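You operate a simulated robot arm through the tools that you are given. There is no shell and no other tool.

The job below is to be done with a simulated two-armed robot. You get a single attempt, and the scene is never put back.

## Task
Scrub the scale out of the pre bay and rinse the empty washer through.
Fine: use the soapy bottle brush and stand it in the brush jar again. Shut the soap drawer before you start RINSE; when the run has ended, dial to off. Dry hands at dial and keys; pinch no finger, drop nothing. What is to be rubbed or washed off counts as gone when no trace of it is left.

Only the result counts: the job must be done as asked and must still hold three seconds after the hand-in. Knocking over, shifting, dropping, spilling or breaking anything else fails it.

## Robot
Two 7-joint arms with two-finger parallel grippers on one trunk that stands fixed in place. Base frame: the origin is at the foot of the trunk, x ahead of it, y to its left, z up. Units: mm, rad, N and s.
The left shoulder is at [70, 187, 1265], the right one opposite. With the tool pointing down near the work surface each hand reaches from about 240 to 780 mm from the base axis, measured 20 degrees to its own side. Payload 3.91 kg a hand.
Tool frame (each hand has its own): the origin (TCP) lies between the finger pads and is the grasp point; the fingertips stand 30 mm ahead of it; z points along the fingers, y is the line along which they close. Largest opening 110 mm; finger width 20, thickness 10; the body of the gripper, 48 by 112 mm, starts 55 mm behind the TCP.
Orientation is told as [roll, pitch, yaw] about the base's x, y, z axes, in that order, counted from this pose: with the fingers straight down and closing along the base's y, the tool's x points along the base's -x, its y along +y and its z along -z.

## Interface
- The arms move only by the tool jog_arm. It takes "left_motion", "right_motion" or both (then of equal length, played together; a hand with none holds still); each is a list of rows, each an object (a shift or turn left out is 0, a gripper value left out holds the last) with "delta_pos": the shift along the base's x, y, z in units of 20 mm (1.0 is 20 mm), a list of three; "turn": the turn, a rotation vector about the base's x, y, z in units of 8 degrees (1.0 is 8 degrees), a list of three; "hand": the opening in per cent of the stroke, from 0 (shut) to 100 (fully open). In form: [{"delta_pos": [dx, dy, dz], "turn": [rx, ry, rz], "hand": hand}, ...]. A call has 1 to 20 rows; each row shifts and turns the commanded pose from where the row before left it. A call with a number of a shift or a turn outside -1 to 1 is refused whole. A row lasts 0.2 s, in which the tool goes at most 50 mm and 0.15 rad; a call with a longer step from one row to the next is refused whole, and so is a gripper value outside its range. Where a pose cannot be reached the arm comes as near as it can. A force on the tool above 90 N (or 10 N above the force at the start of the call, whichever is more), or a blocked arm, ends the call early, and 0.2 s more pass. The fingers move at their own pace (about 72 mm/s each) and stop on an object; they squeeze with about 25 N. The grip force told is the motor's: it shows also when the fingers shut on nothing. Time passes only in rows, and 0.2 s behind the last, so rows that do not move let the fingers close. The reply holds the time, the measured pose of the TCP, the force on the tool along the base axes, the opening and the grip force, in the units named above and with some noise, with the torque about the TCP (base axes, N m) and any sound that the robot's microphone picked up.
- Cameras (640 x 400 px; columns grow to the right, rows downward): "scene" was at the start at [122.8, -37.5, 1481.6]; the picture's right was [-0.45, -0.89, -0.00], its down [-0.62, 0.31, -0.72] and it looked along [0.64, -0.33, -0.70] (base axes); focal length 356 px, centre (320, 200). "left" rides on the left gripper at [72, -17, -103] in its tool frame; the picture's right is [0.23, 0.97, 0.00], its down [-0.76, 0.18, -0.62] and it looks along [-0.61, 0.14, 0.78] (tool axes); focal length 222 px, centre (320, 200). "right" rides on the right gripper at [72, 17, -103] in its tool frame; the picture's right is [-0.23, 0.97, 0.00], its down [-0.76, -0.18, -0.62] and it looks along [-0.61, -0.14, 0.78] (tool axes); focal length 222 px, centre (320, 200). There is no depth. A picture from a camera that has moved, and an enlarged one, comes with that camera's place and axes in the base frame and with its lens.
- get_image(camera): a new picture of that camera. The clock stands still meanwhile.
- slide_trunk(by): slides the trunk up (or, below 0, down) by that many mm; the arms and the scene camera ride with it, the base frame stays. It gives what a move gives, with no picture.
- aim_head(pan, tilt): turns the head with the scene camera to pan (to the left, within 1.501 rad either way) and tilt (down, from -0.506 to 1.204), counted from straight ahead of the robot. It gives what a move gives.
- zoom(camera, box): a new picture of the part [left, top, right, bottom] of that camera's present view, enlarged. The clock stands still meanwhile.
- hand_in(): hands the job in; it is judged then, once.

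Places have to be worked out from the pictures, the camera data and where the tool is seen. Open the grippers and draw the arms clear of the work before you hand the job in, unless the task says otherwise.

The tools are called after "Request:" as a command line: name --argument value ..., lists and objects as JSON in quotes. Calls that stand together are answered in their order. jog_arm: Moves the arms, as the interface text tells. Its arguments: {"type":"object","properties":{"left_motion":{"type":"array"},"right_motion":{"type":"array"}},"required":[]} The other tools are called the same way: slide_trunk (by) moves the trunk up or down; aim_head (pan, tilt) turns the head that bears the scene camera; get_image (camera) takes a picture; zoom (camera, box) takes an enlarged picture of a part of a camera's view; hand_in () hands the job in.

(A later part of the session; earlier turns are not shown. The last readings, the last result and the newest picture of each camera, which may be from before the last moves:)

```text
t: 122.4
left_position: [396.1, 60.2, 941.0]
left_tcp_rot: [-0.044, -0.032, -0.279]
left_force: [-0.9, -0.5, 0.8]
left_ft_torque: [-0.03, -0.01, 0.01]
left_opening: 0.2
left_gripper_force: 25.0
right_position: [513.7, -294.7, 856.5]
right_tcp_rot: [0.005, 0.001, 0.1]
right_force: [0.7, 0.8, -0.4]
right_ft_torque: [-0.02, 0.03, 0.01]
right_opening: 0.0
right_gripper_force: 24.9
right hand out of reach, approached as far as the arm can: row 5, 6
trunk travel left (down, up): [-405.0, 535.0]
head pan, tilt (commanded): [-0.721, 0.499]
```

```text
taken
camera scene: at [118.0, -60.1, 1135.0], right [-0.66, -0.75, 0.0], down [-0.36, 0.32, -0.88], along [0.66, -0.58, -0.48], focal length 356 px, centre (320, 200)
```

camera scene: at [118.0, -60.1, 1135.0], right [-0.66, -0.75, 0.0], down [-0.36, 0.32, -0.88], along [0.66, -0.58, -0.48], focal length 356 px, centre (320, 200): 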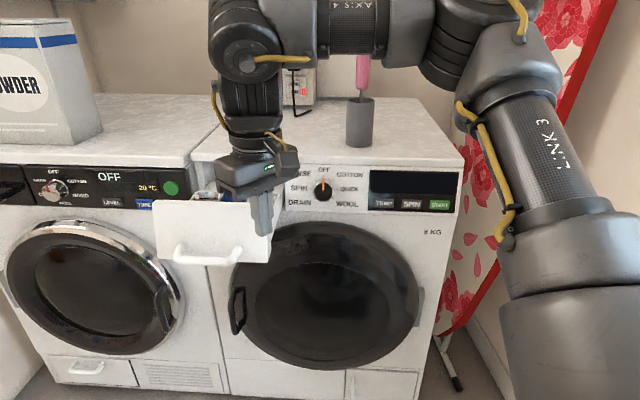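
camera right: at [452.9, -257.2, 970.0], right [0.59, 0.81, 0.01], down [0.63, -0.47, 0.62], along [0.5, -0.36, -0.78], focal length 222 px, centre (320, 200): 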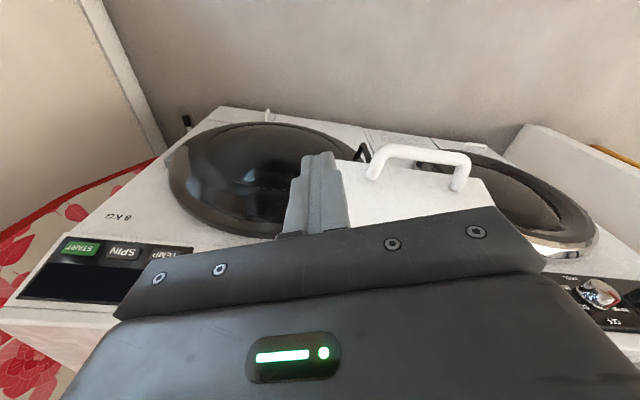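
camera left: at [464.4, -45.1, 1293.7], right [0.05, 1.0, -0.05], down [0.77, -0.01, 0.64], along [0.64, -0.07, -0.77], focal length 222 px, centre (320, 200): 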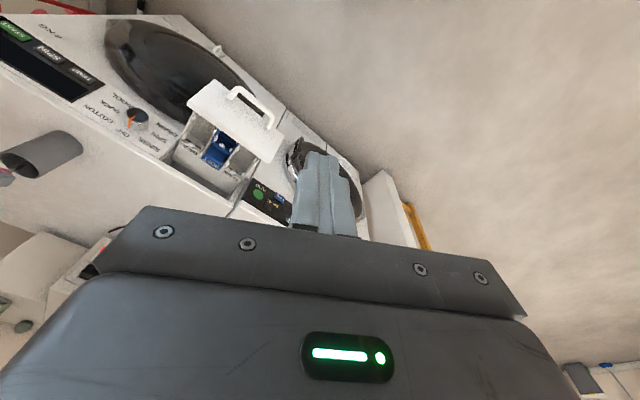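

The low trunk folds the arm awkwardly. I raise the trunk 250 mm again so the arm can work downward, then lower the hand to the drawer front.

Request:
slide_trunk --by 250

Request:
jog_arm --right_motion '[{"delta_pos": [0.4, 0.4, -0.9]}, {"delta_pos": [0.4, 0.4, -0.9]}, {"delta_pos": [0.4, 0.4, -0.9]}, {"delta_pos": [0.4, 0.4, -0.9]}, {"delta_pos": [0.4, 0.4, -0.9]}, {"delta_pos": [0, 0, -0.9]}, {"delta_pos": [0, 0, -0.9]}, {"delta_pos": [0, 0, -0.9]}, {"delta_pos": [0, 0, -0.9]}, {"delta_pos": [0, 0, -0.9]}, {"delta_pos": [0, 0, -0.9]}]'

Request:
get_image --camera "scene"

Request:
get_image --camera "right"

```text
t: 125.0
left_position: [395.4, 58.8, 1191.6]
left_tcp_rot: [-0.046, -0.03, -0.279]
left_force: [0.8, 1.2, -0.2]
left_ft_torque: [-0.01, -0.04, -0.01]
left_opening: 0.0
left_gripper_force: 24.9
right_position: [513.6, -295.7, 1107.5]
right_tcp_rot: [0.004, 0.001, 0.098]
right_force: [0.7, -0.5, -0.8]
right_ft_torque: [0.01, 0.02, -0.01]
right_opening: 0.4
right_gripper_force: 25.4
trunk travel left (down, up): [-655.0, 285.0]
head pan, tilt (commanded): [-0.721, 0.499]
```

```text
t: 127.4
left_position: [396.0, 60.2, 1191.5]
left_tcp_rot: [-0.047, -0.03, -0.279]
left_force: [-0.8, 0.2, -0.1]
left_ft_torque: [-0.03, 0.01, 0.02]
left_opening: 0.1
left_gripper_force: 25.0
right_position: [528.3, -280.0, 907.8]
right_tcp_rot: [0.004, 0.0, 0.096]
right_force: [0.9, 0.4, -0.2]
right_ft_torque: [0.01, -0.02, 0.02]
right_opening: 0.4
right_gripper_force: 25.2
right hand out of reach, approached as far as the arm can: row 2, 3, 4, 5, 9, 10, 11
trunk travel left (down, up): [-655.0, 285.0]
head pan, tilt (commanded): [-0.721, 0.499]
```

```text
taken
camera scene: at [118.1, -60.4, 1385.0], right [-0.66, -0.75, 0.0], down [-0.36, 0.32, -0.88], along [0.66, -0.58, -0.48], focal length 356 px, centre (320, 200)
```

scene: 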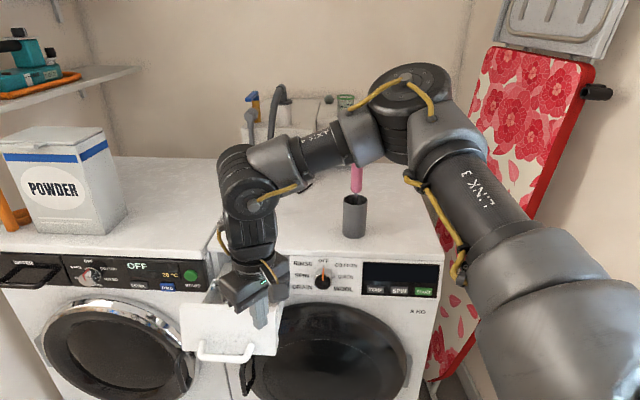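

```text
taken
camera right: at [455.6, -270.8, 1011.0], right [0.13, 0.99, 0.01], down [0.77, -0.11, 0.62], along [0.62, -0.08, -0.78], focal length 222 px, centre (320, 200)
```

right: 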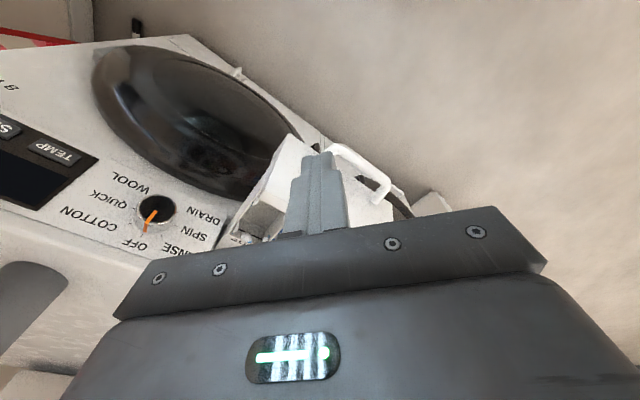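

The hand is already in front of the plate at p_n -572, just too high. Reaching forward eases the limit, so I move 40 mm toward the plate and try lowering there.

Request:
jog_arm --right_motion '[{"delta_pos": [0.7, -0.5, 0]}, {"delta_pos": [0.7, -0.5, 0]}, {"delta_pos": [0, 0, -0.8]}, {"delta_pos": [0, 0, -0.8]}, {"delta_pos": [0, 0, -0.8]}]'

Request:
get_image --camera "scene"

```text
t: 128.6
left_position: [396.3, 58.6, 1189.7]
left_tcp_rot: [-0.045, -0.03, -0.281]
left_force: [-0.2, 0.2, 0.0]
left_ft_torque: [-0.01, 0.01, -0.01]
left_opening: 0.0
left_gripper_force: 25.0
right_position: [540.5, -315.0, 871.2]
right_tcp_rot: [0.004, -0.002, 0.098]
right_force: [0.5, -0.4, 0.4]
right_ft_torque: [0.0, 0.0, 0.0]
right_opening: 0.2
right_gripper_force: 25.4
right hand out of reach, approached as far as the arm can: row 2, 3, 4, 5
trunk travel left (down, up): [-655.0, 285.0]
head pan, tilt (commanded): [-0.721, 0.499]
```

```text
taken
camera scene: at [118.0, -60.4, 1385.0], right [-0.66, -0.75, 0.0], down [-0.36, 0.32, -0.88], along [0.66, -0.58, -0.48], focal length 356 px, centre (320, 200)
```

scene: 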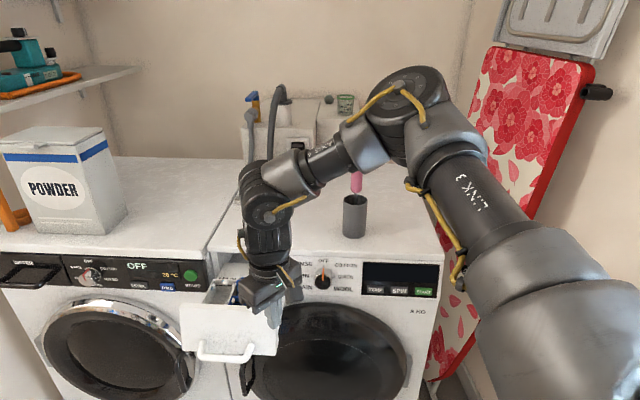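

The limit persists; I test whether a different yaw frees the arm by turning the hand the other way and lowering.

Request:
jog_arm --right_motion '[{"turn": [0, 0, -0.95]}, {"turn": [0, 0, -0.95]}, {"turn": [0, 0, -0.95]}, {"turn": [0, 0, -0.95]}, {"turn": [0, 0, -0.95]}, {"delta_pos": [0, 0, -0.5]}, {"delta_pos": [0, 0, -0.5]}]'

```text
t: 130.2
left_position: [396.4, 57.9, 1190.8]
left_tcp_rot: [-0.043, -0.032, -0.279]
left_force: [0.6, -0.7, 0.3]
left_ft_torque: [-0.03, 0.01, 0.03]
left_opening: 0.0
left_gripper_force: 24.8
right_position: [571.2, -374.0, 885.6]
right_tcp_rot: [0.006, 0.002, -0.562]
right_force: [0.5, 0.2, -0.9]
right_ft_torque: [-0.03, -0.01, 0.01]
right_opening: 0.0
right_gripper_force: 25.4
right hand out of reach, approached as far as the arm can: row 4, 5, 6, 7
trunk travel left (down, up): [-655.0, 285.0]
head pan, tilt (commanded): [-0.721, 0.499]
```

Turning that way made it worse, so positive yaw is the direction that helps. I rotate well to the other side and then return to the front of the drawer.

Request:
jog_arm --right_motion '[{"turn": [0, 0, 0.95]}, {"turn": [0, 0, 0.95]}, {"turn": [0, 0, 0.95]}, {"turn": [0, 0, 0.95]}, {"turn": [0, 0, 0.95]}, {"turn": [0, 0, 0.95]}, {"turn": [0, 0, 0.95]}, {"turn": [0, 0, 0.95]}, {"turn": [0, 0, 0.95]}, {"turn": [0, 0, 0.95]}]'

Request:
jog_arm --right_motion '[{"delta_pos": [-0.7, 0.8, 0]}, {"delta_pos": [-0.7, 0.8, 0]}, {"delta_pos": [0, 0.8, 0]}, {"delta_pos": [0, 0, -0.5]}, {"delta_pos": [0, 0, -0.5]}]'

Request:
get_image --camera "scene"

```text
t: 132.4
left_position: [396.8, 59.7, 1191.4]
left_tcp_rot: [-0.046, -0.033, -0.279]
left_force: [0.0, 0.3, -0.3]
left_ft_torque: [0.0, -0.03, -0.01]
left_opening: 0.0
left_gripper_force: 24.6
right_position: [573.0, -375.0, 885.0]
right_tcp_rot: [0.006, -0.001, 0.762]
right_force: [-0.5, -0.1, 0.3]
right_ft_torque: [-0.01, 0.0, 0.05]
right_opening: 0.1
right_gripper_force: 25.1
trunk travel left (down, up): [-655.0, 285.0]
head pan, tilt (commanded): [-0.721, 0.499]
```

```text
t: 133.6
left_position: [396.3, 58.8, 1191.4]
left_tcp_rot: [-0.045, -0.033, -0.279]
left_force: [0.7, 0.0, 0.1]
left_ft_torque: [0.0, 0.02, 0.02]
left_opening: 0.0
left_gripper_force: 25.2
right_position: [544.1, -326.0, 864.9]
right_tcp_rot: [0.006, 0.0, 0.761]
right_force: [-0.1, 0.1, -0.2]
right_ft_torque: [0.01, 0.0, -0.04]
right_opening: 0.0
right_gripper_force: 25.0
trunk travel left (down, up): [-655.0, 285.0]
head pan, tilt (commanded): [-0.721, 0.499]
```

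```text
taken
camera scene: at [118.2, -60.3, 1385.0], right [-0.66, -0.75, 0.0], down [-0.36, 0.32, -0.88], along [0.66, -0.58, -0.48], focal length 356 px, centre (320, 200)
```

scene: 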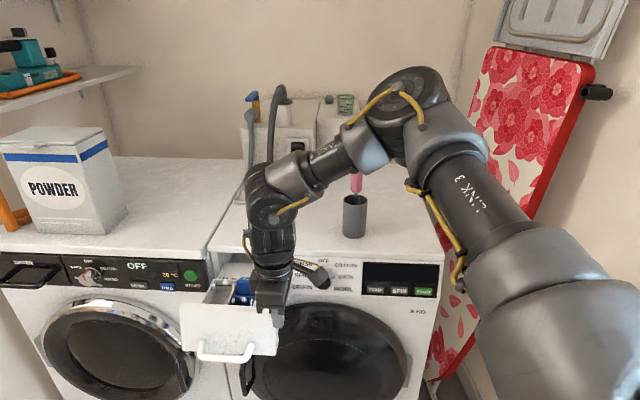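

That frees the arm. I shift sideways to p_w≈-195, lower the tips to plate height and start pushing gently.

Request:
jog_arm --right_motion '[{"delta_pos": [0.75, 0.75, 0]}, {"delta_pos": [0.7, 0.7, 0]}, {"delta_pos": [0, 0, -0.6]}, {"delta_pos": [0, 0, -0.6]}, {"delta_pos": [0, 0, -0.6]}]'

Request:
zoom --camera "scene" --box '[160, 230, 320, 380]'

Request:
get_image --camera "right"

```text
t: 134.8
left_position: [395.7, 60.3, 1191.0]
left_tcp_rot: [-0.047, -0.031, -0.279]
left_force: [-0.1, 0.1, 0.6]
left_ft_torque: [0.04, 0.03, 0.0]
left_opening: 0.4
left_gripper_force: 25.0
right_position: [537.1, -327.4, 855.7]
right_tcp_rot: [0.004, -0.005, 0.763]
right_force: [0.1, 0.5, -0.1]
right_ft_torque: [0.02, -0.03, -0.04]
right_opening: 0.0
right_gripper_force: 24.4
right hand out of reach, approached as far as the arm can: row 1, 2, 3, 4, 5
trunk travel left (down, up): [-655.0, 285.0]
head pan, tilt (commanded): [-0.721, 0.499]
```

```text
2.67 times, centred on (240, 305) of scene
camera zoom: at [118.0, -60.3, 1385.0], right [-0.66, -0.75, 0.0], down [-0.36, 0.32, -0.88], along [0.66, -0.58, -0.48], focal length 949 px, centre (533, -80)
```

zoom: 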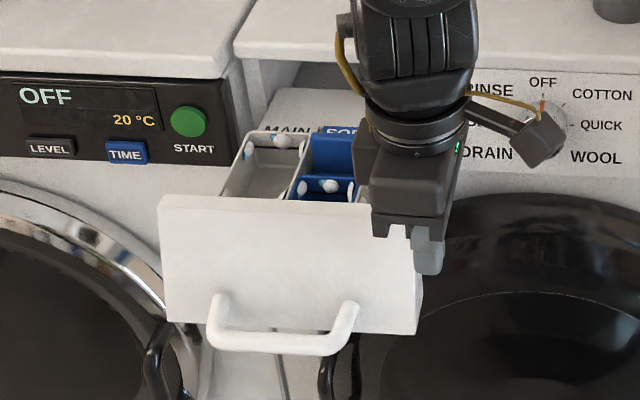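

```text
taken
camera right: at [473.4, -366.1, 958.2], right [-0.51, 0.86, 0.01], down [0.67, 0.39, 0.63], along [0.54, 0.32, -0.78], focal length 222 px, centre (320, 200)
```

right: 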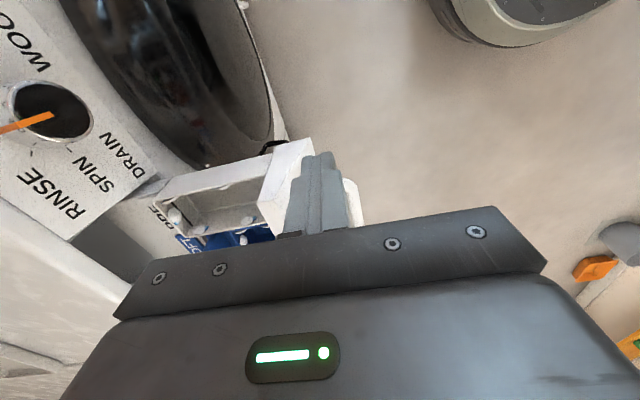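

The limit is the shoulder azimuth: the right arm can't cross further left with an upright hand. So I lean the hand so its fingers point left and down, keeping the wrist further right. First I move right and up, then re-orient.

Request:
jog_arm --right_motion '[{"delta_pos": [-0.3, -0.8, 0.7], "turn": [0, 0, -0.95]}, {"delta_pos": [-0.3, -0.8, 0.7], "turn": [0, 0, -0.95]}, {"delta_pos": [-0.3, -0.8, 0.7], "turn": [0, 0, -0.95]}, {"delta_pos": [-0.3, -0.8, 0], "turn": [0, 0, -0.95]}, {"delta_pos": [0, -0.5, 0], "turn": [0, 0, -0.95]}, {"turn": [0, 0, -0.6]}]'

Request:
jog_arm --right_motion '[{"turn": [0.7, -0.7, 0]}, {"turn": [0.7, -0.7, 0]}, {"turn": [0.7, -0.7, 0]}, {"turn": [0.7, -0.7, 0]}, {"turn": [0.7, -0.7, 0]}]'

Request:
get_image --camera "scene"

```text
t: 136.2
left_position: [395.6, 61.1, 1191.4]
left_tcp_rot: [-0.044, -0.032, -0.279]
left_force: [-0.1, 0.6, 0.2]
left_ft_torque: [0.01, 0.0, 0.0]
left_opening: 0.1
left_gripper_force: 25.1
right_position: [513.6, -401.2, 897.5]
right_tcp_rot: [0.003, 0.0, 0.011]
right_force: [-0.2, -0.2, -0.2]
right_ft_torque: [-0.01, -0.01, -0.02]
right_opening: 0.2
right_gripper_force: 25.6
trunk travel left (down, up): [-655.0, 285.0]
head pan, tilt (commanded): [-0.721, 0.499]
```

```text
t: 137.4
left_position: [395.8, 57.5, 1192.4]
left_tcp_rot: [-0.045, -0.032, -0.279]
left_force: [-0.4, -0.4, 0.5]
left_ft_torque: [0.02, -0.03, 0.01]
left_opening: 0.0
left_gripper_force: 25.4
right_position: [513.0, -400.8, 899.1]
right_tcp_rot: [0.531, -0.477, -0.118]
right_force: [-0.2, 0.0, -0.8]
right_ft_torque: [0.01, -0.01, -0.02]
right_opening: 0.0
right_gripper_force: 24.8
trunk travel left (down, up): [-655.0, 285.0]
head pan, tilt (commanded): [-0.721, 0.499]
```

```text
taken
camera scene: at [117.3, -61.4, 1385.1], right [-0.66, -0.75, 0.0], down [-0.36, 0.32, -0.88], along [0.66, -0.58, -0.48], focal length 356 px, centre (320, 200)
```

scene: 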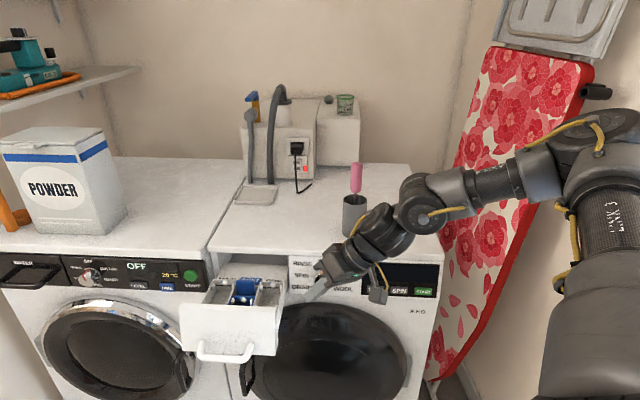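

The left-leaning pose works freely. I spin the hand 45° about its own finger axis so the gripper body is slim toward the washer.

Request:
jog_arm --right_motion '[{"turn": [0.426, 0.426, -0.718]}, {"turn": [0.426, 0.426, -0.718]}, {"turn": [0.426, 0.426, -0.718]}, {"turn": [0.426, 0.426, -0.718]}, {"turn": [0.426, 0.426, -0.718]}, {"turn": [0.426, 0.426, -0.718]}]'

Request:
get_image --camera "scene"

Request:
get_image --camera "right"

```text
t: 138.8
left_position: [396.0, 59.4, 1191.7]
left_tcp_rot: [-0.045, -0.032, -0.28]
left_force: [-0.2, 0.2, 0.1]
left_ft_torque: [0.02, -0.01, 0.0]
left_opening: 0.0
left_gripper_force: 25.3
right_position: [514.1, -400.8, 897.2]
right_tcp_rot: [0.698, -0.004, -0.773]
right_force: [0.6, -0.8, 0.0]
right_ft_torque: [0.01, -0.03, 0.0]
right_opening: 0.0
right_gripper_force: 24.4
trunk travel left (down, up): [-655.0, 285.0]
head pan, tilt (commanded): [-0.721, 0.499]
```

```text
taken
camera scene: at [117.7, -61.3, 1385.0], right [-0.66, -0.75, 0.0], down [-0.36, 0.32, -0.88], along [0.66, -0.58, -0.48], focal length 356 px, centre (320, 200)
```

scene: 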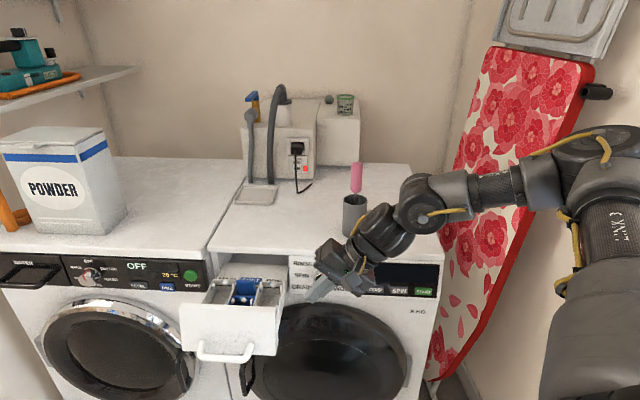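

```text
taken
camera right: at [423.8, -389.4, 987.0], right [0.68, 0.38, 0.63], down [0.17, -0.92, 0.37], along [0.71, -0.14, -0.69], focal length 222 px, centre (320, 200)
```

right: 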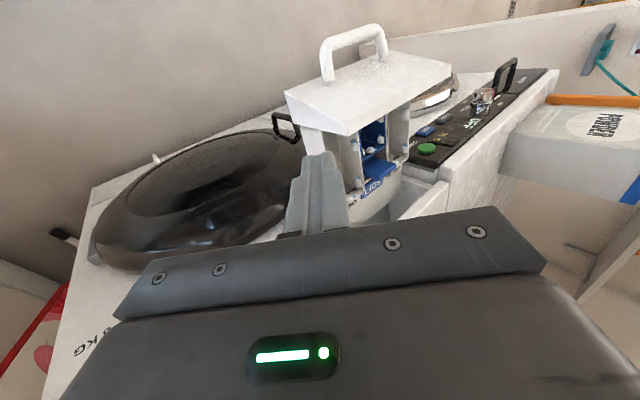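

Now the hand leans left with its slim side toward the washer. I add about 17° forward tilt so the tips lead, and move in front of the plate's right part.

Request:
jog_arm --right_motion '[{"delta_pos": [-0.6, 0.6, -0.3], "turn": [-0.5, -0.5, 0]}, {"delta_pos": [-0.6, 0.6, -0.3], "turn": [-0.5, -0.5, 0]}, {"delta_pos": [-0.4, 0.4, -0.3], "turn": [-0.5, -0.5, 0]}, {"delta_pos": [0.7, 0.7, -0.4]}, {"delta_pos": [0.7, 0.7, -0.4]}, {"delta_pos": [0.7, 0.7, -0.4]}, {"delta_pos": [0.7, 0.7, -0.4]}, {"delta_pos": [0.6, 0.6, -0.4]}]'

Request:
get_image --camera "scene"

Request:
get_image --camera "right"

```text
t: 140.6
left_position: [395.3, 58.9, 1192.2]
left_tcp_rot: [-0.044, -0.031, -0.279]
left_force: [0.5, 0.3, 0.4]
left_ft_torque: [0.01, -0.02, 0.0]
left_opening: 0.0
left_gripper_force: 25.4
right_position: [540.2, -314.3, 846.3]
right_tcp_rot: [0.698, -0.305, -0.769]
right_force: [-1.6, -0.3, -0.6]
right_ft_torque: [-0.01, 0.01, -0.01]
right_opening: 0.0
right_gripper_force: 24.9
right hand out of reach, approached as far as the arm can: row 8
trunk travel left (down, up): [-655.0, 285.0]
head pan, tilt (commanded): [-0.721, 0.499]
```

```text
taken
camera scene: at [117.3, -60.9, 1385.1], right [-0.66, -0.75, 0.0], down [-0.36, 0.32, -0.88], along [0.66, -0.58, -0.48], focal length 356 px, centre (320, 200)
```

scene: 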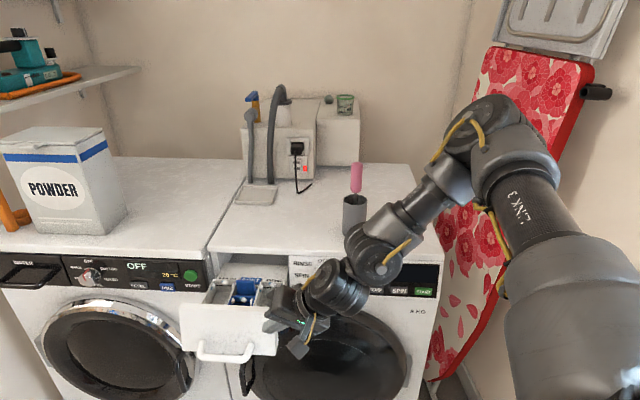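

```text
taken
camera right: at [433.8, -286.6, 910.6], right [0.54, 0.52, 0.66], down [0.07, -0.82, 0.57], along [0.84, -0.26, -0.48], focal length 222 px, centre (320, 200)
```

right: 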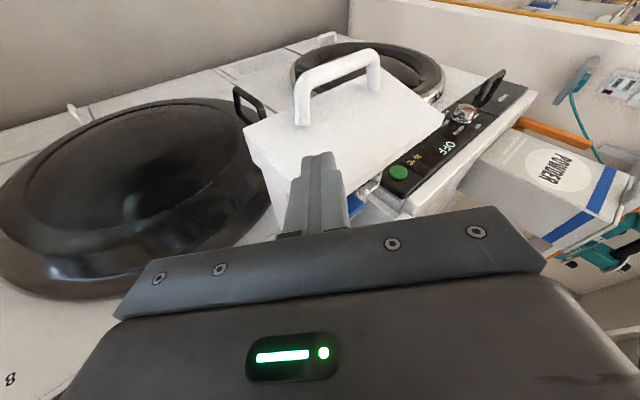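

The fingertip is at about p_n -611, p_w -179, z 824, in front of the plate but too high. I lower it about 28 mm while moving slightly toward the plate.

Request:
jog_arm --right_motion '[{"delta_pos": [0.3, -0.2, -0.5]}, {"delta_pos": [0.3, -0.2, -0.5]}, {"delta_pos": [0.3, -0.2, -0.4]}]'

Request:
zoom --camera "scene" --box '[170, 250, 340, 380]'

Request:
get_image --camera "right"

```text
t: 141.4
left_position: [396.3, 58.6, 1190.6]
left_tcp_rot: [-0.043, -0.032, -0.278]
left_force: [0.1, -0.2, -0.5]
left_ft_torque: [-0.01, 0.01, 0.02]
left_opening: 0.2
left_gripper_force: 24.5
right_position: [550.5, -334.1, 825.2]
right_tcp_rot: [0.696, -0.303, -0.766]
right_force: [0.7, -0.1, 1.5]
right_ft_torque: [-0.04, 0.01, 0.0]
right_opening: 0.0
right_gripper_force: 25.2
right hand out of reach, approached as far as the arm can: row 2, 3
trunk travel left (down, up): [-655.0, 285.0]
head pan, tilt (commanded): [-0.721, 0.499]
```

```text
3.08 times, centred on (255, 315) of scene
camera zoom: at [118.2, -60.2, 1385.0], right [-0.66, -0.75, 0.0], down [-0.36, 0.32, -0.88], along [0.66, -0.58, -0.48], focal length 1095 px, centre (520, -154)
```

zoom: 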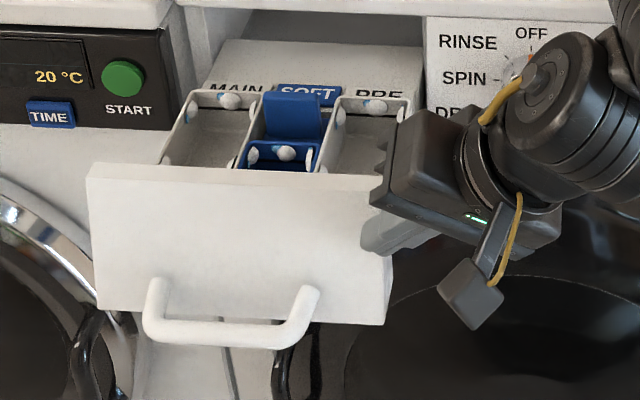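

```text
taken
camera right: at [444.9, -305.7, 889.6], right [0.54, 0.52, 0.66], down [0.07, -0.81, 0.58], along [0.84, -0.26, -0.48], focal length 222 px, centre (320, 200)
```

right: 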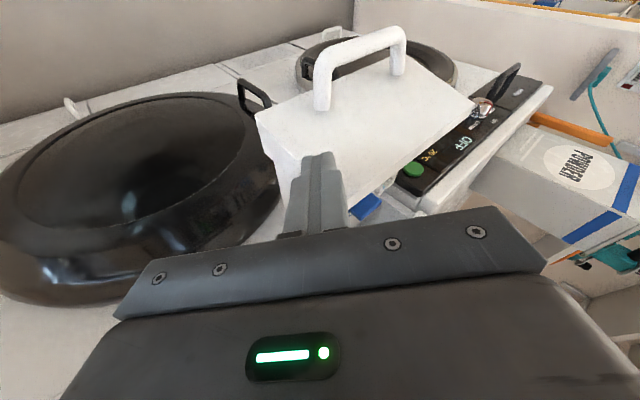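

The tip is in front of the plate near its right edge, about 13 mm from contact. I start pushing along -n with a slight drift to the left.

Request:
jog_arm --right_motion '[{"delta_pos": [0.5, -0.3, 0]}, {"delta_pos": [0.5, -0.3, 0]}, {"delta_pos": [0.5, -0.4, 0]}]'

Request:
zoom --camera "scene" --box '[170, 250, 340, 380]'

```text
t: 142.2
left_position: [397.6, 59.0, 1191.3]
left_tcp_rot: [-0.046, -0.031, -0.279]
left_force: [0.5, 0.3, -0.3]
left_ft_torque: [-0.06, 0.02, -0.02]
left_opening: 0.1
left_gripper_force: 24.8
right_position: [576.6, -357.1, 831.4]
right_tcp_rot: [0.695, -0.303, -0.768]
right_force: [-1.9, 0.1, -1.6]
right_ft_torque: [0.03, 0.07, 0.01]
right_opening: 0.0
right_gripper_force: 24.6
right hand out of reach, approached as far as the arm can: row 1, 3
trunk travel left (down, up): [-655.0, 285.0]
head pan, tilt (commanded): [-0.721, 0.499]
```

```text
3.08 times, centred on (255, 315) of scene
camera zoom: at [117.7, -60.5, 1385.0], right [-0.66, -0.75, 0.0], down [-0.36, 0.32, -0.88], along [0.66, -0.58, -0.48], focal length 1095 px, centre (520, -154)
```

zoom: 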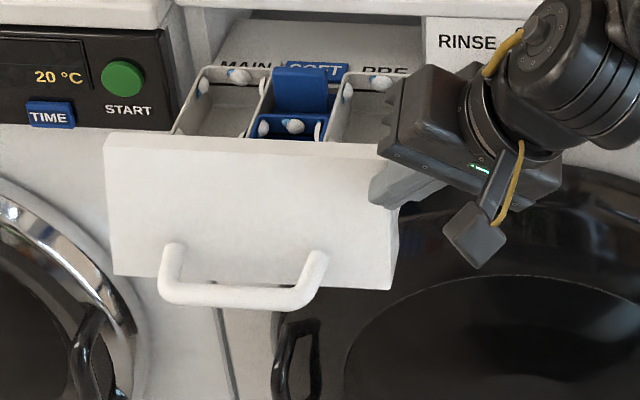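

The drawer is sliding in at about 2 N. I keep pushing along -n in small rows.

Request:
jog_arm --right_motion '[{"delta_pos": [0.5, -0.4, -0.2]}, {"delta_pos": [0.5, -0.4, -0.2]}, {"delta_pos": [0.5, -0.4, 0]}, {"delta_pos": [0.5, -0.45, 0]}]'

Request:
zoom --camera "scene" --box '[170, 230, 340, 360]'

```text
t: 143.2
left_position: [395.2, 60.6, 1192.0]
left_tcp_rot: [-0.046, -0.031, -0.28]
left_force: [0.1, 0.4, 0.0]
left_ft_torque: [0.02, 0.0, -0.02]
left_opening: 0.2
left_gripper_force: 24.6
right_position: [605.3, -397.3, 835.5]
right_tcp_rot: [0.692, -0.302, -0.768]
right_force: [-1.2, 0.2, -0.1]
right_ft_torque: [0.02, 0.06, 0.04]
right_opening: 0.0
right_gripper_force: 25.3
right hand out of reach, approached as far as the arm can: row 1, 2, 3, 4
trunk travel left (down, up): [-655.0, 285.0]
head pan, tilt (commanded): [-0.721, 0.499]
```

```text
3.08 times, centred on (255, 295) of scene
camera zoom: at [117.8, -60.3, 1385.0], right [-0.66, -0.75, 0.0], down [-0.36, 0.32, -0.88], along [0.66, -0.58, -0.48], focal length 1095 px, centre (520, -92)
```

zoom: 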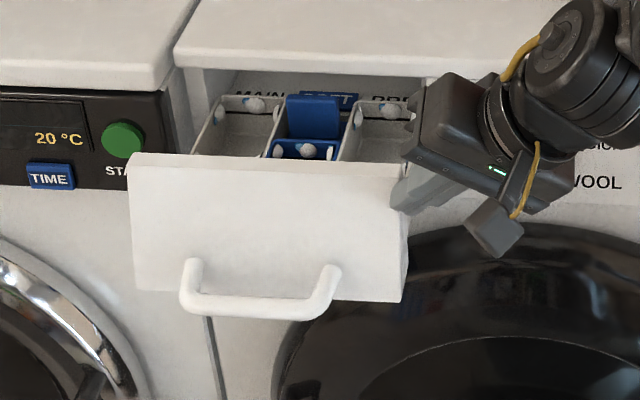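

The push has brought the drawer about halfway in, but the arm is drifting right and up at its limit. I back off, raise the hand and return to the forward-tilted pose that worked at the bay, with a lower trunk.

Request:
jog_arm --right_motion '[{"delta_pos": [-0.6, 0.6, 0.1]}, {"delta_pos": [0, 0, 0.9]}, {"delta_pos": [0, 0, 0.9]}, {"delta_pos": [0, 0, 0.9]}, {"delta_pos": [0, 0, 0.9]}, {"delta_pos": [0, 0, 0.9]}, {"delta_pos": [0, 0, 0.9]}, {"delta_pos": [0, 0, 0.9], "turn": [-0.7, 0.7, 0]}, {"delta_pos": [0, 0, 0.9], "turn": [-0.7, 0.7, 0]}, {"delta_pos": [0, 0, 0.9], "turn": [-0.7, 0.7, 0]}, {"delta_pos": [0, 0, 0.9], "turn": [-0.7, 0.7, 0]}, {"turn": [-0.7, 0.7, 0]}]'

Request:
get_image --camera "scene"

```text
t: 145.8
left_position: [397.3, 61.1, 1189.6]
left_tcp_rot: [-0.049, -0.032, -0.279]
left_force: [-0.2, 1.1, -0.5]
left_ft_torque: [0.03, 0.01, 0.0]
left_opening: 0.0
left_gripper_force: 24.4
right_position: [594.0, -383.4, 1018.4]
right_tcp_rot: [-0.024, -0.223, -0.577]
right_force: [1.6, 0.5, -0.1]
right_ft_torque: [-0.05, -0.01, -0.02]
right_opening: 0.0
right_gripper_force: 24.9
trunk travel left (down, up): [-655.0, 285.0]
head pan, tilt (commanded): [-0.721, 0.499]
```

```text
taken
camera scene: at [119.0, -58.3, 1385.0], right [-0.66, -0.75, 0.0], down [-0.36, 0.31, -0.88], along [0.66, -0.58, -0.48], focal length 356 px, centre (320, 200)
```

scene: 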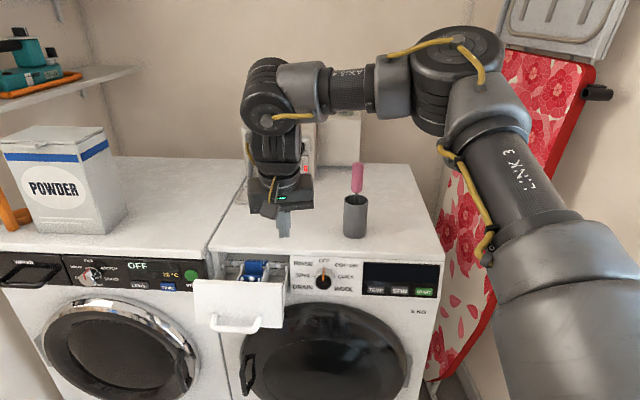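

Good posture. I shift 41 mm to the left at this height, then slide the trunk down so the fingertips come in front of the plate's upper part.

Request:
jog_arm --right_motion '[{"delta_pos": [0.7, 0.7, 0.2]}, {"delta_pos": [0.75, 0.75, 0.2]}, {"delta_pos": [0, 0, 0]}]'

Request:
zoom --camera "scene" --box '[180, 220, 320, 350]'

```text
t: 146.6
left_position: [395.7, 59.2, 1190.9]
left_tcp_rot: [-0.045, -0.032, -0.279]
left_force: [0.0, 0.4, 0.2]
left_ft_torque: [0.02, 0.04, 0.0]
left_opening: 0.0
left_gripper_force: 25.1
right_position: [619.6, -358.5, 1024.1]
right_tcp_rot: [-0.013, -0.223, -0.58]
right_force: [-0.9, -1.2, -0.4]
right_ft_torque: [0.0, -0.05, 0.02]
right_opening: 0.1
right_gripper_force: 25.1
trunk travel left (down, up): [-655.0, 285.0]
head pan, tilt (commanded): [-0.721, 0.499]
```

```text
3.08 times, centred on (250, 285) of scene
camera zoom: at [116.9, -61.4, 1385.1], right [-0.66, -0.75, 0.0], down [-0.36, 0.32, -0.88], along [0.66, -0.58, -0.48], focal length 1095 px, centre (535, -62)
```

zoom: 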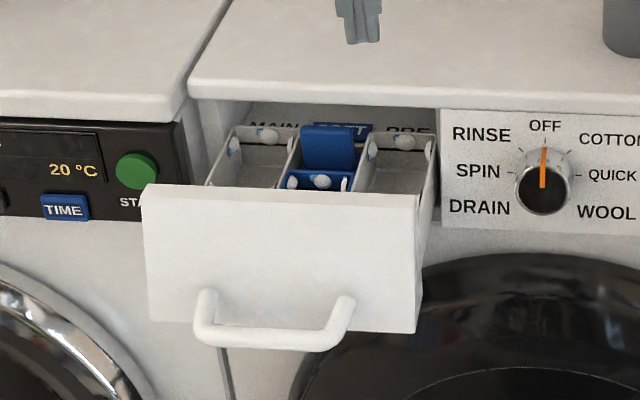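

The plate front is now at p_n≈-738 and my fingers would come down at about -708, clear of it. I slide the trunk down 204 mm.

Request:
slide_trunk --by -204

Request:
get_image --camera "scene"

Request:
get_image --camera "right"

```text
t: 148.8
left_position: [395.8, 59.9, 987.3]
left_tcp_rot: [-0.044, -0.032, -0.279]
left_force: [0.8, 0.4, -0.7]
left_ft_torque: [0.0, -0.01, -0.01]
left_opening: 0.2
left_gripper_force: 24.7
right_position: [618.5, -357.1, 821.2]
right_tcp_rot: [-0.015, -0.223, -0.578]
right_force: [-0.7, -0.3, -0.4]
right_ft_torque: [-0.03, 0.01, -0.02]
right_opening: 0.0
right_gripper_force: 25.3
trunk travel left (down, up): [-451.0, 489.0]
head pan, tilt (commanded): [-0.721, 0.499]
```

```text
taken
camera scene: at [117.8, -60.1, 1181.1], right [-0.66, -0.75, 0.0], down [-0.36, 0.32, -0.88], along [0.66, -0.58, -0.48], focal length 356 px, centre (320, 200)
```

scene: 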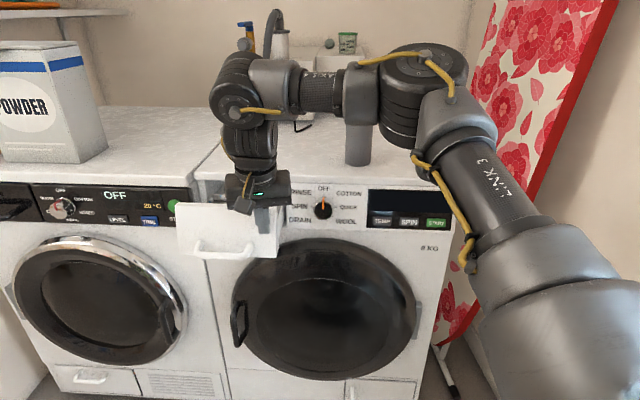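

```text
taken
camera right: at [552.0, -290.4, 905.2], right [0.72, 0.69, 0.04], down [0.41, -0.47, 0.78], along [0.56, -0.55, -0.63], focal length 222 px, centre (320, 200)
```

right: 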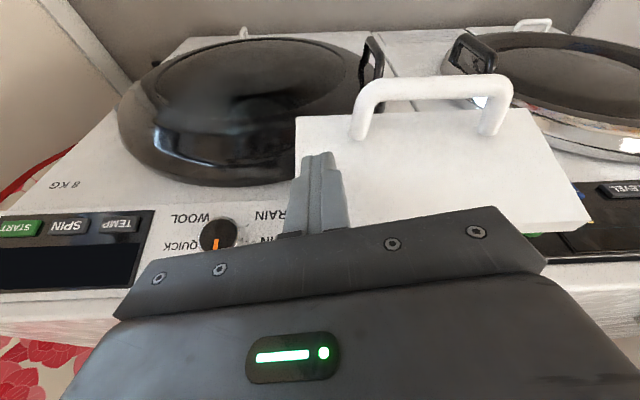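

The fingers are in front of the plate's right part, above the handle level. I push along -n, watching force and tracking.

Request:
jog_arm --right_motion '[{"delta_pos": [0.6, -0.6, 0]}, {"delta_pos": [0.5, -0.5, 0]}, {"delta_pos": [0.5, -0.5, 0]}, {"delta_pos": [0.5, -0.5, 0]}]'

Request:
zoom --camera "scene" --box '[170, 160, 350, 290]'

```text
t: 149.8
left_position: [395.9, 60.4, 986.7]
left_tcp_rot: [-0.045, -0.033, -0.279]
left_force: [-0.6, 0.0, 1.6]
left_ft_torque: [0.02, 0.01, -0.04]
left_opening: 0.0
left_gripper_force: 24.8
right_position: [649.5, -404.3, 817.0]
right_tcp_rot: [-0.014, -0.223, -0.577]
right_force: [-0.3, 1.0, 0.3]
right_ft_torque: [0.02, 0.01, -0.01]
right_opening: 0.2
right_gripper_force: 24.6
right hand out of reach, approached as far as the arm can: row 2, 3, 4
trunk travel left (down, up): [-451.0, 489.0]
head pan, tilt (commanded): [-0.721, 0.499]
```

```text
3.08 times, centred on (260, 225) of scene
camera zoom: at [117.9, -60.1, 1181.0], right [-0.66, -0.75, 0.0], down [-0.36, 0.32, -0.88], along [0.66, -0.58, -0.48], focal length 1095 px, centre (505, 123)
```

zoom: 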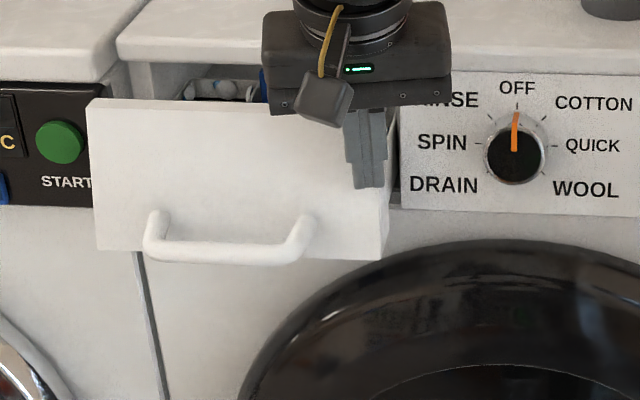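

The drawer is nearly in, but the finger is close to the plate's right edge and the arm needs more forward tilt to reach on. I back off, tilt forward about 20° and shift 15 mm left.

Request:
jog_arm --right_motion '[{"delta_pos": [-0.4, 0.5, 0.2]}, {"turn": [-0.49, -0.76, 0]}, {"turn": [-0.49, -0.76, 0]}, {"delta_pos": [0.4, 0.4, 0], "turn": [-0.4, -0.6, 0]}, {"delta_pos": [0.25, 0.25, 0]}]'

Request:
zoom --camera "scene" --box '[170, 160, 350, 290]'

```text
t: 151.0
left_position: [396.7, 59.7, 987.5]
left_tcp_rot: [-0.045, -0.031, -0.279]
left_force: [-0.2, 0.5, 0.0]
left_ft_torque: [-0.03, 0.0, 0.0]
left_opening: 0.0
left_gripper_force: 25.3
right_position: [653.7, -381.6, 821.6]
right_tcp_rot: [-0.016, -0.577, -0.578]
right_force: [-0.1, 0.1, 0.2]
right_ft_torque: [-0.02, -0.01, 0.01]
right_opening: 0.2
right_gripper_force: 25.3
trunk travel left (down, up): [-451.0, 489.0]
head pan, tilt (commanded): [-0.721, 0.499]
```

```text
3.08 times, centred on (260, 225) of scene
camera zoom: at [117.4, -59.2, 1181.2], right [-0.66, -0.75, 0.0], down [-0.36, 0.32, -0.88], along [0.66, -0.58, -0.48], focal length 1095 px, centre (505, 123)
```

zoom: 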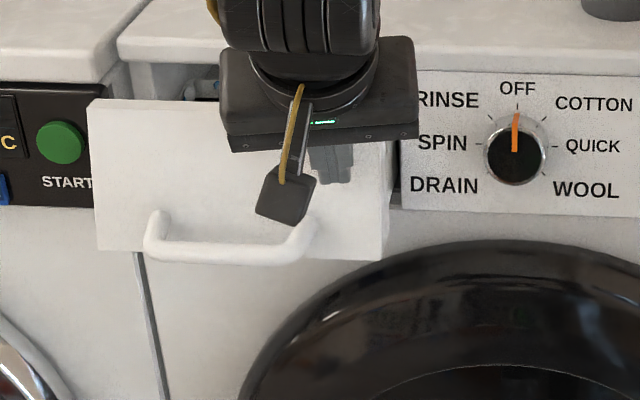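

Fingers are fully on the plate now, with the camera well above the handle. I push on.

Request:
jog_arm --right_motion '[{"delta_pos": [0.5, -0.5, 0]}, {"delta_pos": [0.5, -0.5, 0]}, {"delta_pos": [0.5, -0.5, 0]}, {"delta_pos": [0.5, -0.5, 0]}]'

Request:
zoom --camera "scene" --box '[170, 160, 350, 290]'

```text
t: 152.0
left_position: [396.4, 59.8, 986.9]
left_tcp_rot: [-0.045, -0.032, -0.28]
left_force: [0.1, 0.1, 0.1]
left_ft_torque: [0.05, 0.0, 0.02]
left_opening: 0.0
left_gripper_force: 24.6
right_position: [694.0, -423.0, 820.2]
right_tcp_rot: [-0.015, -0.577, -0.58]
right_force: [0.4, 0.2, 0.3]
right_ft_torque: [0.01, -0.01, 0.01]
right_opening: 0.0
right_gripper_force: 25.3
trunk travel left (down, up): [-451.0, 489.0]
head pan, tilt (commanded): [-0.721, 0.499]
```

```text
3.08 times, centred on (260, 225) of scene
camera zoom: at [117.8, -60.1, 1181.1], right [-0.66, -0.75, 0.0], down [-0.36, 0.32, -0.88], along [0.66, -0.58, -0.48], focal length 1095 px, centre (505, 123)
```

zoom: 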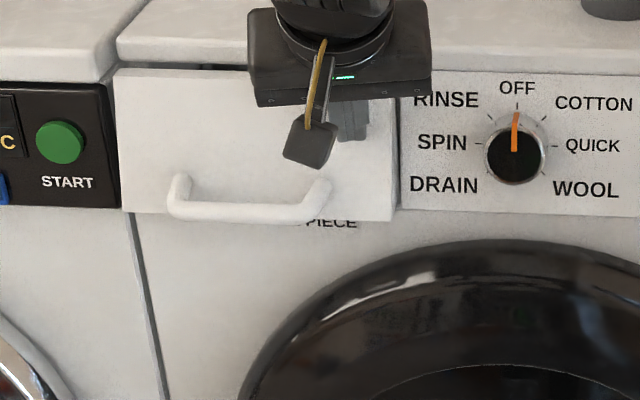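

The drawer is nearly shut. I push on in small steps until the resistance rises.

Request:
jog_arm --right_motion '[{"delta_pos": [0.2, -0.2, 0]}, {"delta_pos": [0.2, -0.2, 0]}]'

Request:
jog_arm --right_motion '[{"delta_pos": [0.15, -0.15, 0]}, {"delta_pos": [0.15, -0.15, 0]}]'

Request:
zoom --camera "scene" --box '[170, 160, 350, 290]'

```text
t: 152.6
left_position: [395.4, 59.6, 987.9]
left_tcp_rot: [-0.046, -0.031, -0.279]
left_force: [-0.2, 0.7, 0.2]
left_ft_torque: [0.0, 0.0, -0.01]
left_opening: 0.1
left_gripper_force: 24.8
right_position: [702.7, -430.0, 820.9]
right_tcp_rot: [-0.017, -0.578, -0.577]
right_force: [-1.5, 1.6, 2.1]
right_ft_torque: [-0.01, -0.01, 0.02]
right_opening: 0.0
right_gripper_force: 25.0
trunk travel left (down, up): [-451.0, 489.0]
head pan, tilt (commanded): [-0.721, 0.499]
```

```text
t: 153.2
left_position: [395.5, 59.6, 987.3]
left_tcp_rot: [-0.045, -0.031, -0.28]
left_force: [-0.7, -0.2, 0.1]
left_ft_torque: [0.01, 0.02, 0.02]
left_opening: 0.1
left_gripper_force: 24.9
right_position: [708.9, -437.1, 820.2]
right_tcp_rot: [-0.016, -0.575, -0.578]
right_force: [-1.3, 1.1, 0.5]
right_ft_torque: [0.01, -0.01, -0.02]
right_opening: 0.0
right_gripper_force: 25.0
trunk travel left (down, up): [-451.0, 489.0]
head pan, tilt (commanded): [-0.721, 0.499]
```

```text
3.08 times, centred on (260, 225) of scene
camera zoom: at [117.7, -59.9, 1181.0], right [-0.66, -0.75, 0.0], down [-0.36, 0.32, -0.88], along [0.66, -0.58, -0.48], focal length 1095 px, centre (505, 123)
```

zoom: 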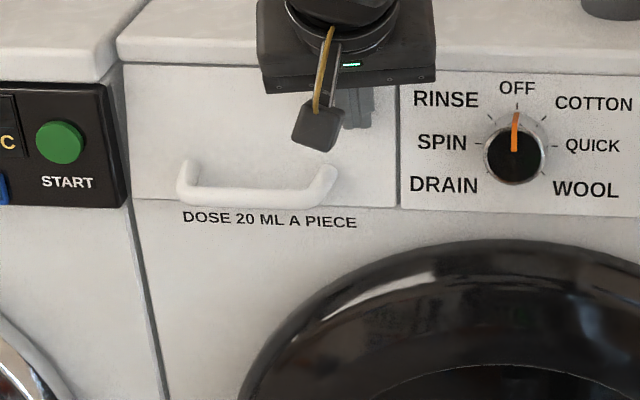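

Almost flush now; I keep going in 3 mm steps until it stops.

Request:
jog_arm --right_motion '[{"delta_pos": [0.12, -0.12, 0]}, {"delta_pos": [0.12, -0.12, 0]}]'

Request:
jog_arm --right_motion '[{"delta_pos": [0.1, -0.1, 0]}, {"delta_pos": [0.1, -0.1, 0]}]'

Request:
zoom --camera "scene" --box '[170, 160, 350, 290]'

```text
t: 153.8
left_position: [392.9, 62.3, 988.0]
left_tcp_rot: [-0.046, -0.037, -0.28]
left_force: [0.3, -0.3, -0.8]
left_ft_torque: [0.03, 0.01, -0.02]
left_opening: 0.0
left_gripper_force: 25.1
right_position: [708.1, -437.4, 821.0]
right_tcp_rot: [-0.019, -0.571, -0.573]
right_force: [-34.9, 23.6, -7.7]
right_ft_torque: [0.61, 0.79, -0.4]
right_opening: 0.0
right_gripper_force: 25.0
trunk travel left (down, up): [-451.0, 489.0]
head pan, tilt (commanded): [-0.721, 0.499]
```

```text
t: 154.4
left_position: [392.1, 63.1, 989.4]
left_tcp_rot: [-0.048, -0.037, -0.28]
left_force: [-0.2, -0.8, 0.3]
left_ft_torque: [0.0, 0.01, 0.01]
left_opening: 0.0
left_gripper_force: 24.3
right_position: [710.1, -437.3, 821.1]
right_tcp_rot: [-0.021, -0.559, -0.565]
right_force: [-65.6, 47.6, -16.7]
right_ft_torque: [1.36, 1.57, -0.59]
right_opening: 0.0
right_gripper_force: 25.2
trunk travel left (down, up): [-451.0, 489.0]
head pan, tilt (commanded): [-0.721, 0.499]
```

```text
3.08 times, centred on (260, 225) of scene
camera zoom: at [111.4, -55.1, 1181.8], right [-0.66, -0.75, 0.0], down [-0.35, 0.31, -0.88], along [0.66, -0.58, -0.47], focal length 1095 px, centre (505, 123)
```

zoom: 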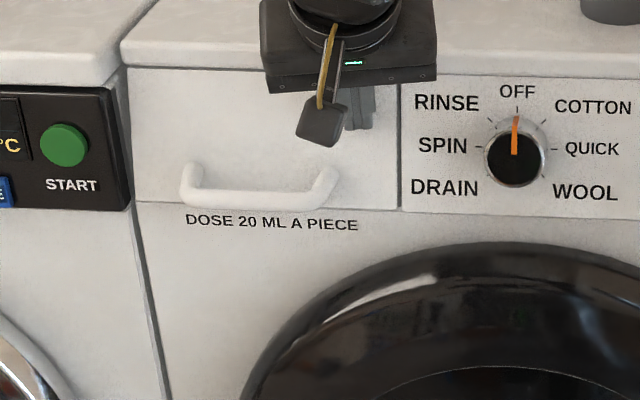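

The drawer is fully shut and the stop is firm, so I back off straight away to release the force.

Request:
jog_arm --right_motion '[{"delta_pos": [-0.3, 0.3, 0]}, {"delta_pos": [-0.5, 0.5, 0.2]}, {"delta_pos": [-0.7, 0.7, 0.5]}]'

Request:
get_image --camera "scene"

Request:
zoom --camera "scene" --box '[170, 150, 350, 280]'

```text
t: 155.2
left_position: [395.3, 60.5, 988.3]
left_tcp_rot: [-0.046, -0.033, -0.279]
left_force: [0.7, 0.4, -0.1]
left_ft_torque: [-0.01, -0.01, 0.0]
left_opening: 0.0
left_gripper_force: 25.4
right_position: [686.2, -413.9, 836.9]
right_tcp_rot: [-0.012, -0.579, -0.579]
right_force: [-0.1, 0.2, 0.1]
right_ft_torque: [-0.02, 0.01, 0.02]
right_opening: 0.1
right_gripper_force: 25.1
trunk travel left (down, up): [-451.0, 489.0]
head pan, tilt (commanded): [-0.721, 0.499]
```

```text
taken
camera scene: at [117.6, -59.2, 1181.3], right [-0.66, -0.75, 0.0], down [-0.36, 0.32, -0.88], along [0.66, -0.58, -0.48], focal length 356 px, centre (320, 200)
```

scene: 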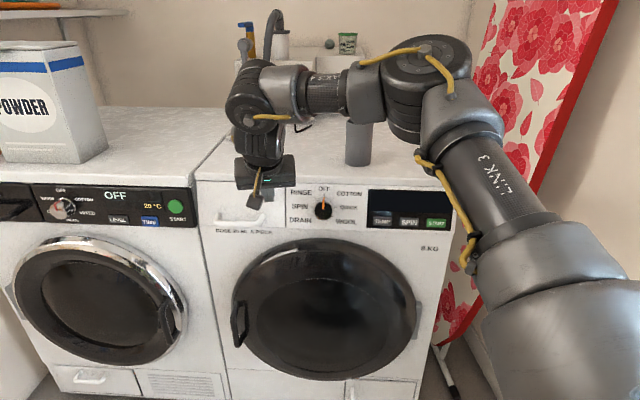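

```text
3.08 times, centred on (260, 215) of scene
camera zoom: at [117.6, -59.2, 1181.3], right [-0.66, -0.75, 0.0], down [-0.36, 0.32, -0.88], along [0.66, -0.58, -0.48], focal length 1095 px, centre (505, 154)
```

zoom: 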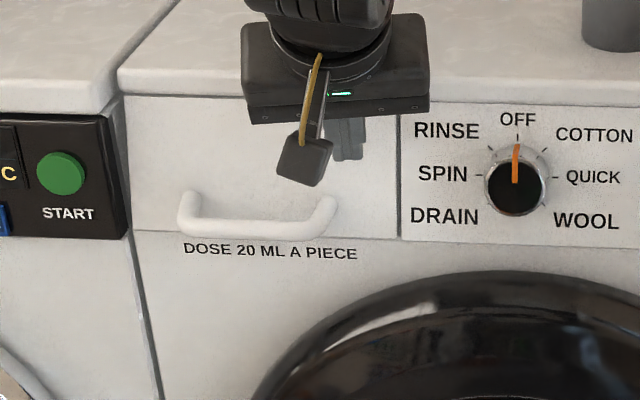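

The drawer is shut. Next comes the dial: I'll grip it with the hand leaning left and then rotate 45° about the dial axis to RINSE, ending upright. I move to a safe spot in front of the dial and set up that orientation with the gripper open to about 75 mm.

Request:
jog_arm --right_motion '[{"delta_pos": [-0.8, 0.3, 0.5], "turn": [0.5, 0.75, 0]}, {"delta_pos": [-0.8, -0.2, 0.5], "turn": [0.05, 0.1, -0.7]}, {"delta_pos": [-0.9, -0.4, 0.5], "turn": [0, 0, -0.77]}, {"delta_pos": [-0.9, -0.4, 0.5]}, {"delta_pos": [-0.9, -0.3, 0.5]}, {"delta_pos": [-0.9, -0.2, 0.5]}]'

Request:
jog_arm --right_motion '[{"turn": [0.663, -0.663, 0], "hand": 68}, {"turn": [0.663, -0.663, 0], "hand": 68}, {"turn": [0.663, -0.663, 0], "hand": 68}, {"turn": [0.663, -0.663, 0], "hand": 68}, {"turn": [0.663, -0.663, 0], "hand": 68}, {"turn": [0.663, -0.663, 0], "hand": 68}]'

Request:
get_image --camera "scene"

Request:
get_image --camera "right"

```text
t: 156.6
left_position: [395.6, 59.9, 988.4]
left_tcp_rot: [-0.043, -0.032, -0.279]
left_force: [-0.1, -0.2, -0.1]
left_ft_torque: [0.01, 0.0, -0.02]
left_opening: 0.0
left_gripper_force: 25.0
right_position: [601.5, -455.9, 901.2]
right_tcp_rot: [-0.016, -0.432, -0.78]
right_force: [-0.1, -0.3, 0.6]
right_ft_torque: [0.02, -0.02, -0.04]
right_opening: 0.0
right_gripper_force: 25.1
right hand out of reach, approached as far as the arm can: row 3, 4, 5, 6
trunk travel left (down, up): [-451.0, 489.0]
head pan, tilt (commanded): [-0.721, 0.499]
```

```text
t: 158.0
left_position: [396.6, 59.1, 987.3]
left_tcp_rot: [-0.047, -0.033, -0.279]
left_force: [-0.1, 1.2, -0.3]
left_ft_torque: [0.02, -0.02, 0.01]
left_opening: 0.0
left_gripper_force: 25.0
right_position: [620.1, -482.6, 906.9]
right_tcp_rot: [0.754, -0.325, -1.079]
right_force: [1.5, 0.0, 1.0]
right_ft_torque: [-0.01, -0.01, -0.01]
right_opening: 74.7
right_gripper_force: 0.1
right hand out of reach, approached as far as the arm can: row 1, 2, 4, 5, 6
trunk travel left (down, up): [-451.0, 489.0]
head pan, tilt (commanded): [-0.721, 0.499]
```

```text
taken
camera scene: at [118.2, -59.9, 1181.0], right [-0.66, -0.75, 0.0], down [-0.36, 0.32, -0.88], along [0.66, -0.58, -0.48], focal length 356 px, centre (320, 200)
```

scene: 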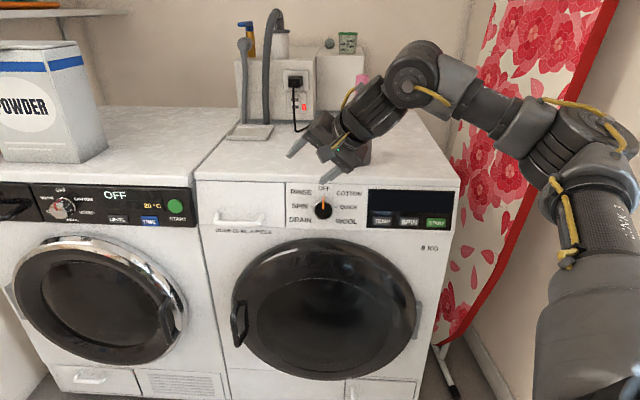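

```text
taken
camera right: at [523.7, -425.4, 965.5], right [0.63, 0.33, 0.7], down [-0.2, -0.81, 0.56], along [0.75, -0.49, -0.44], focal length 222 px, centre (320, 200)
```

right: 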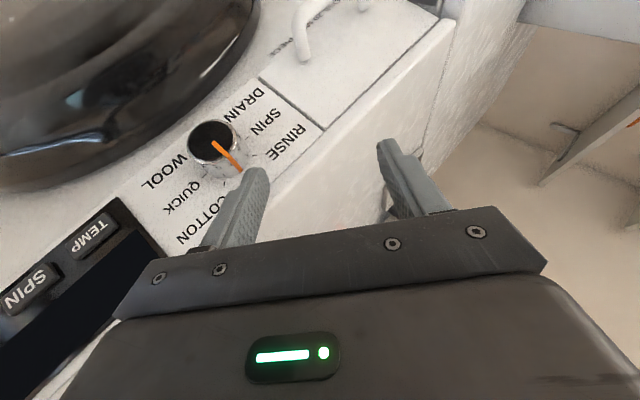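

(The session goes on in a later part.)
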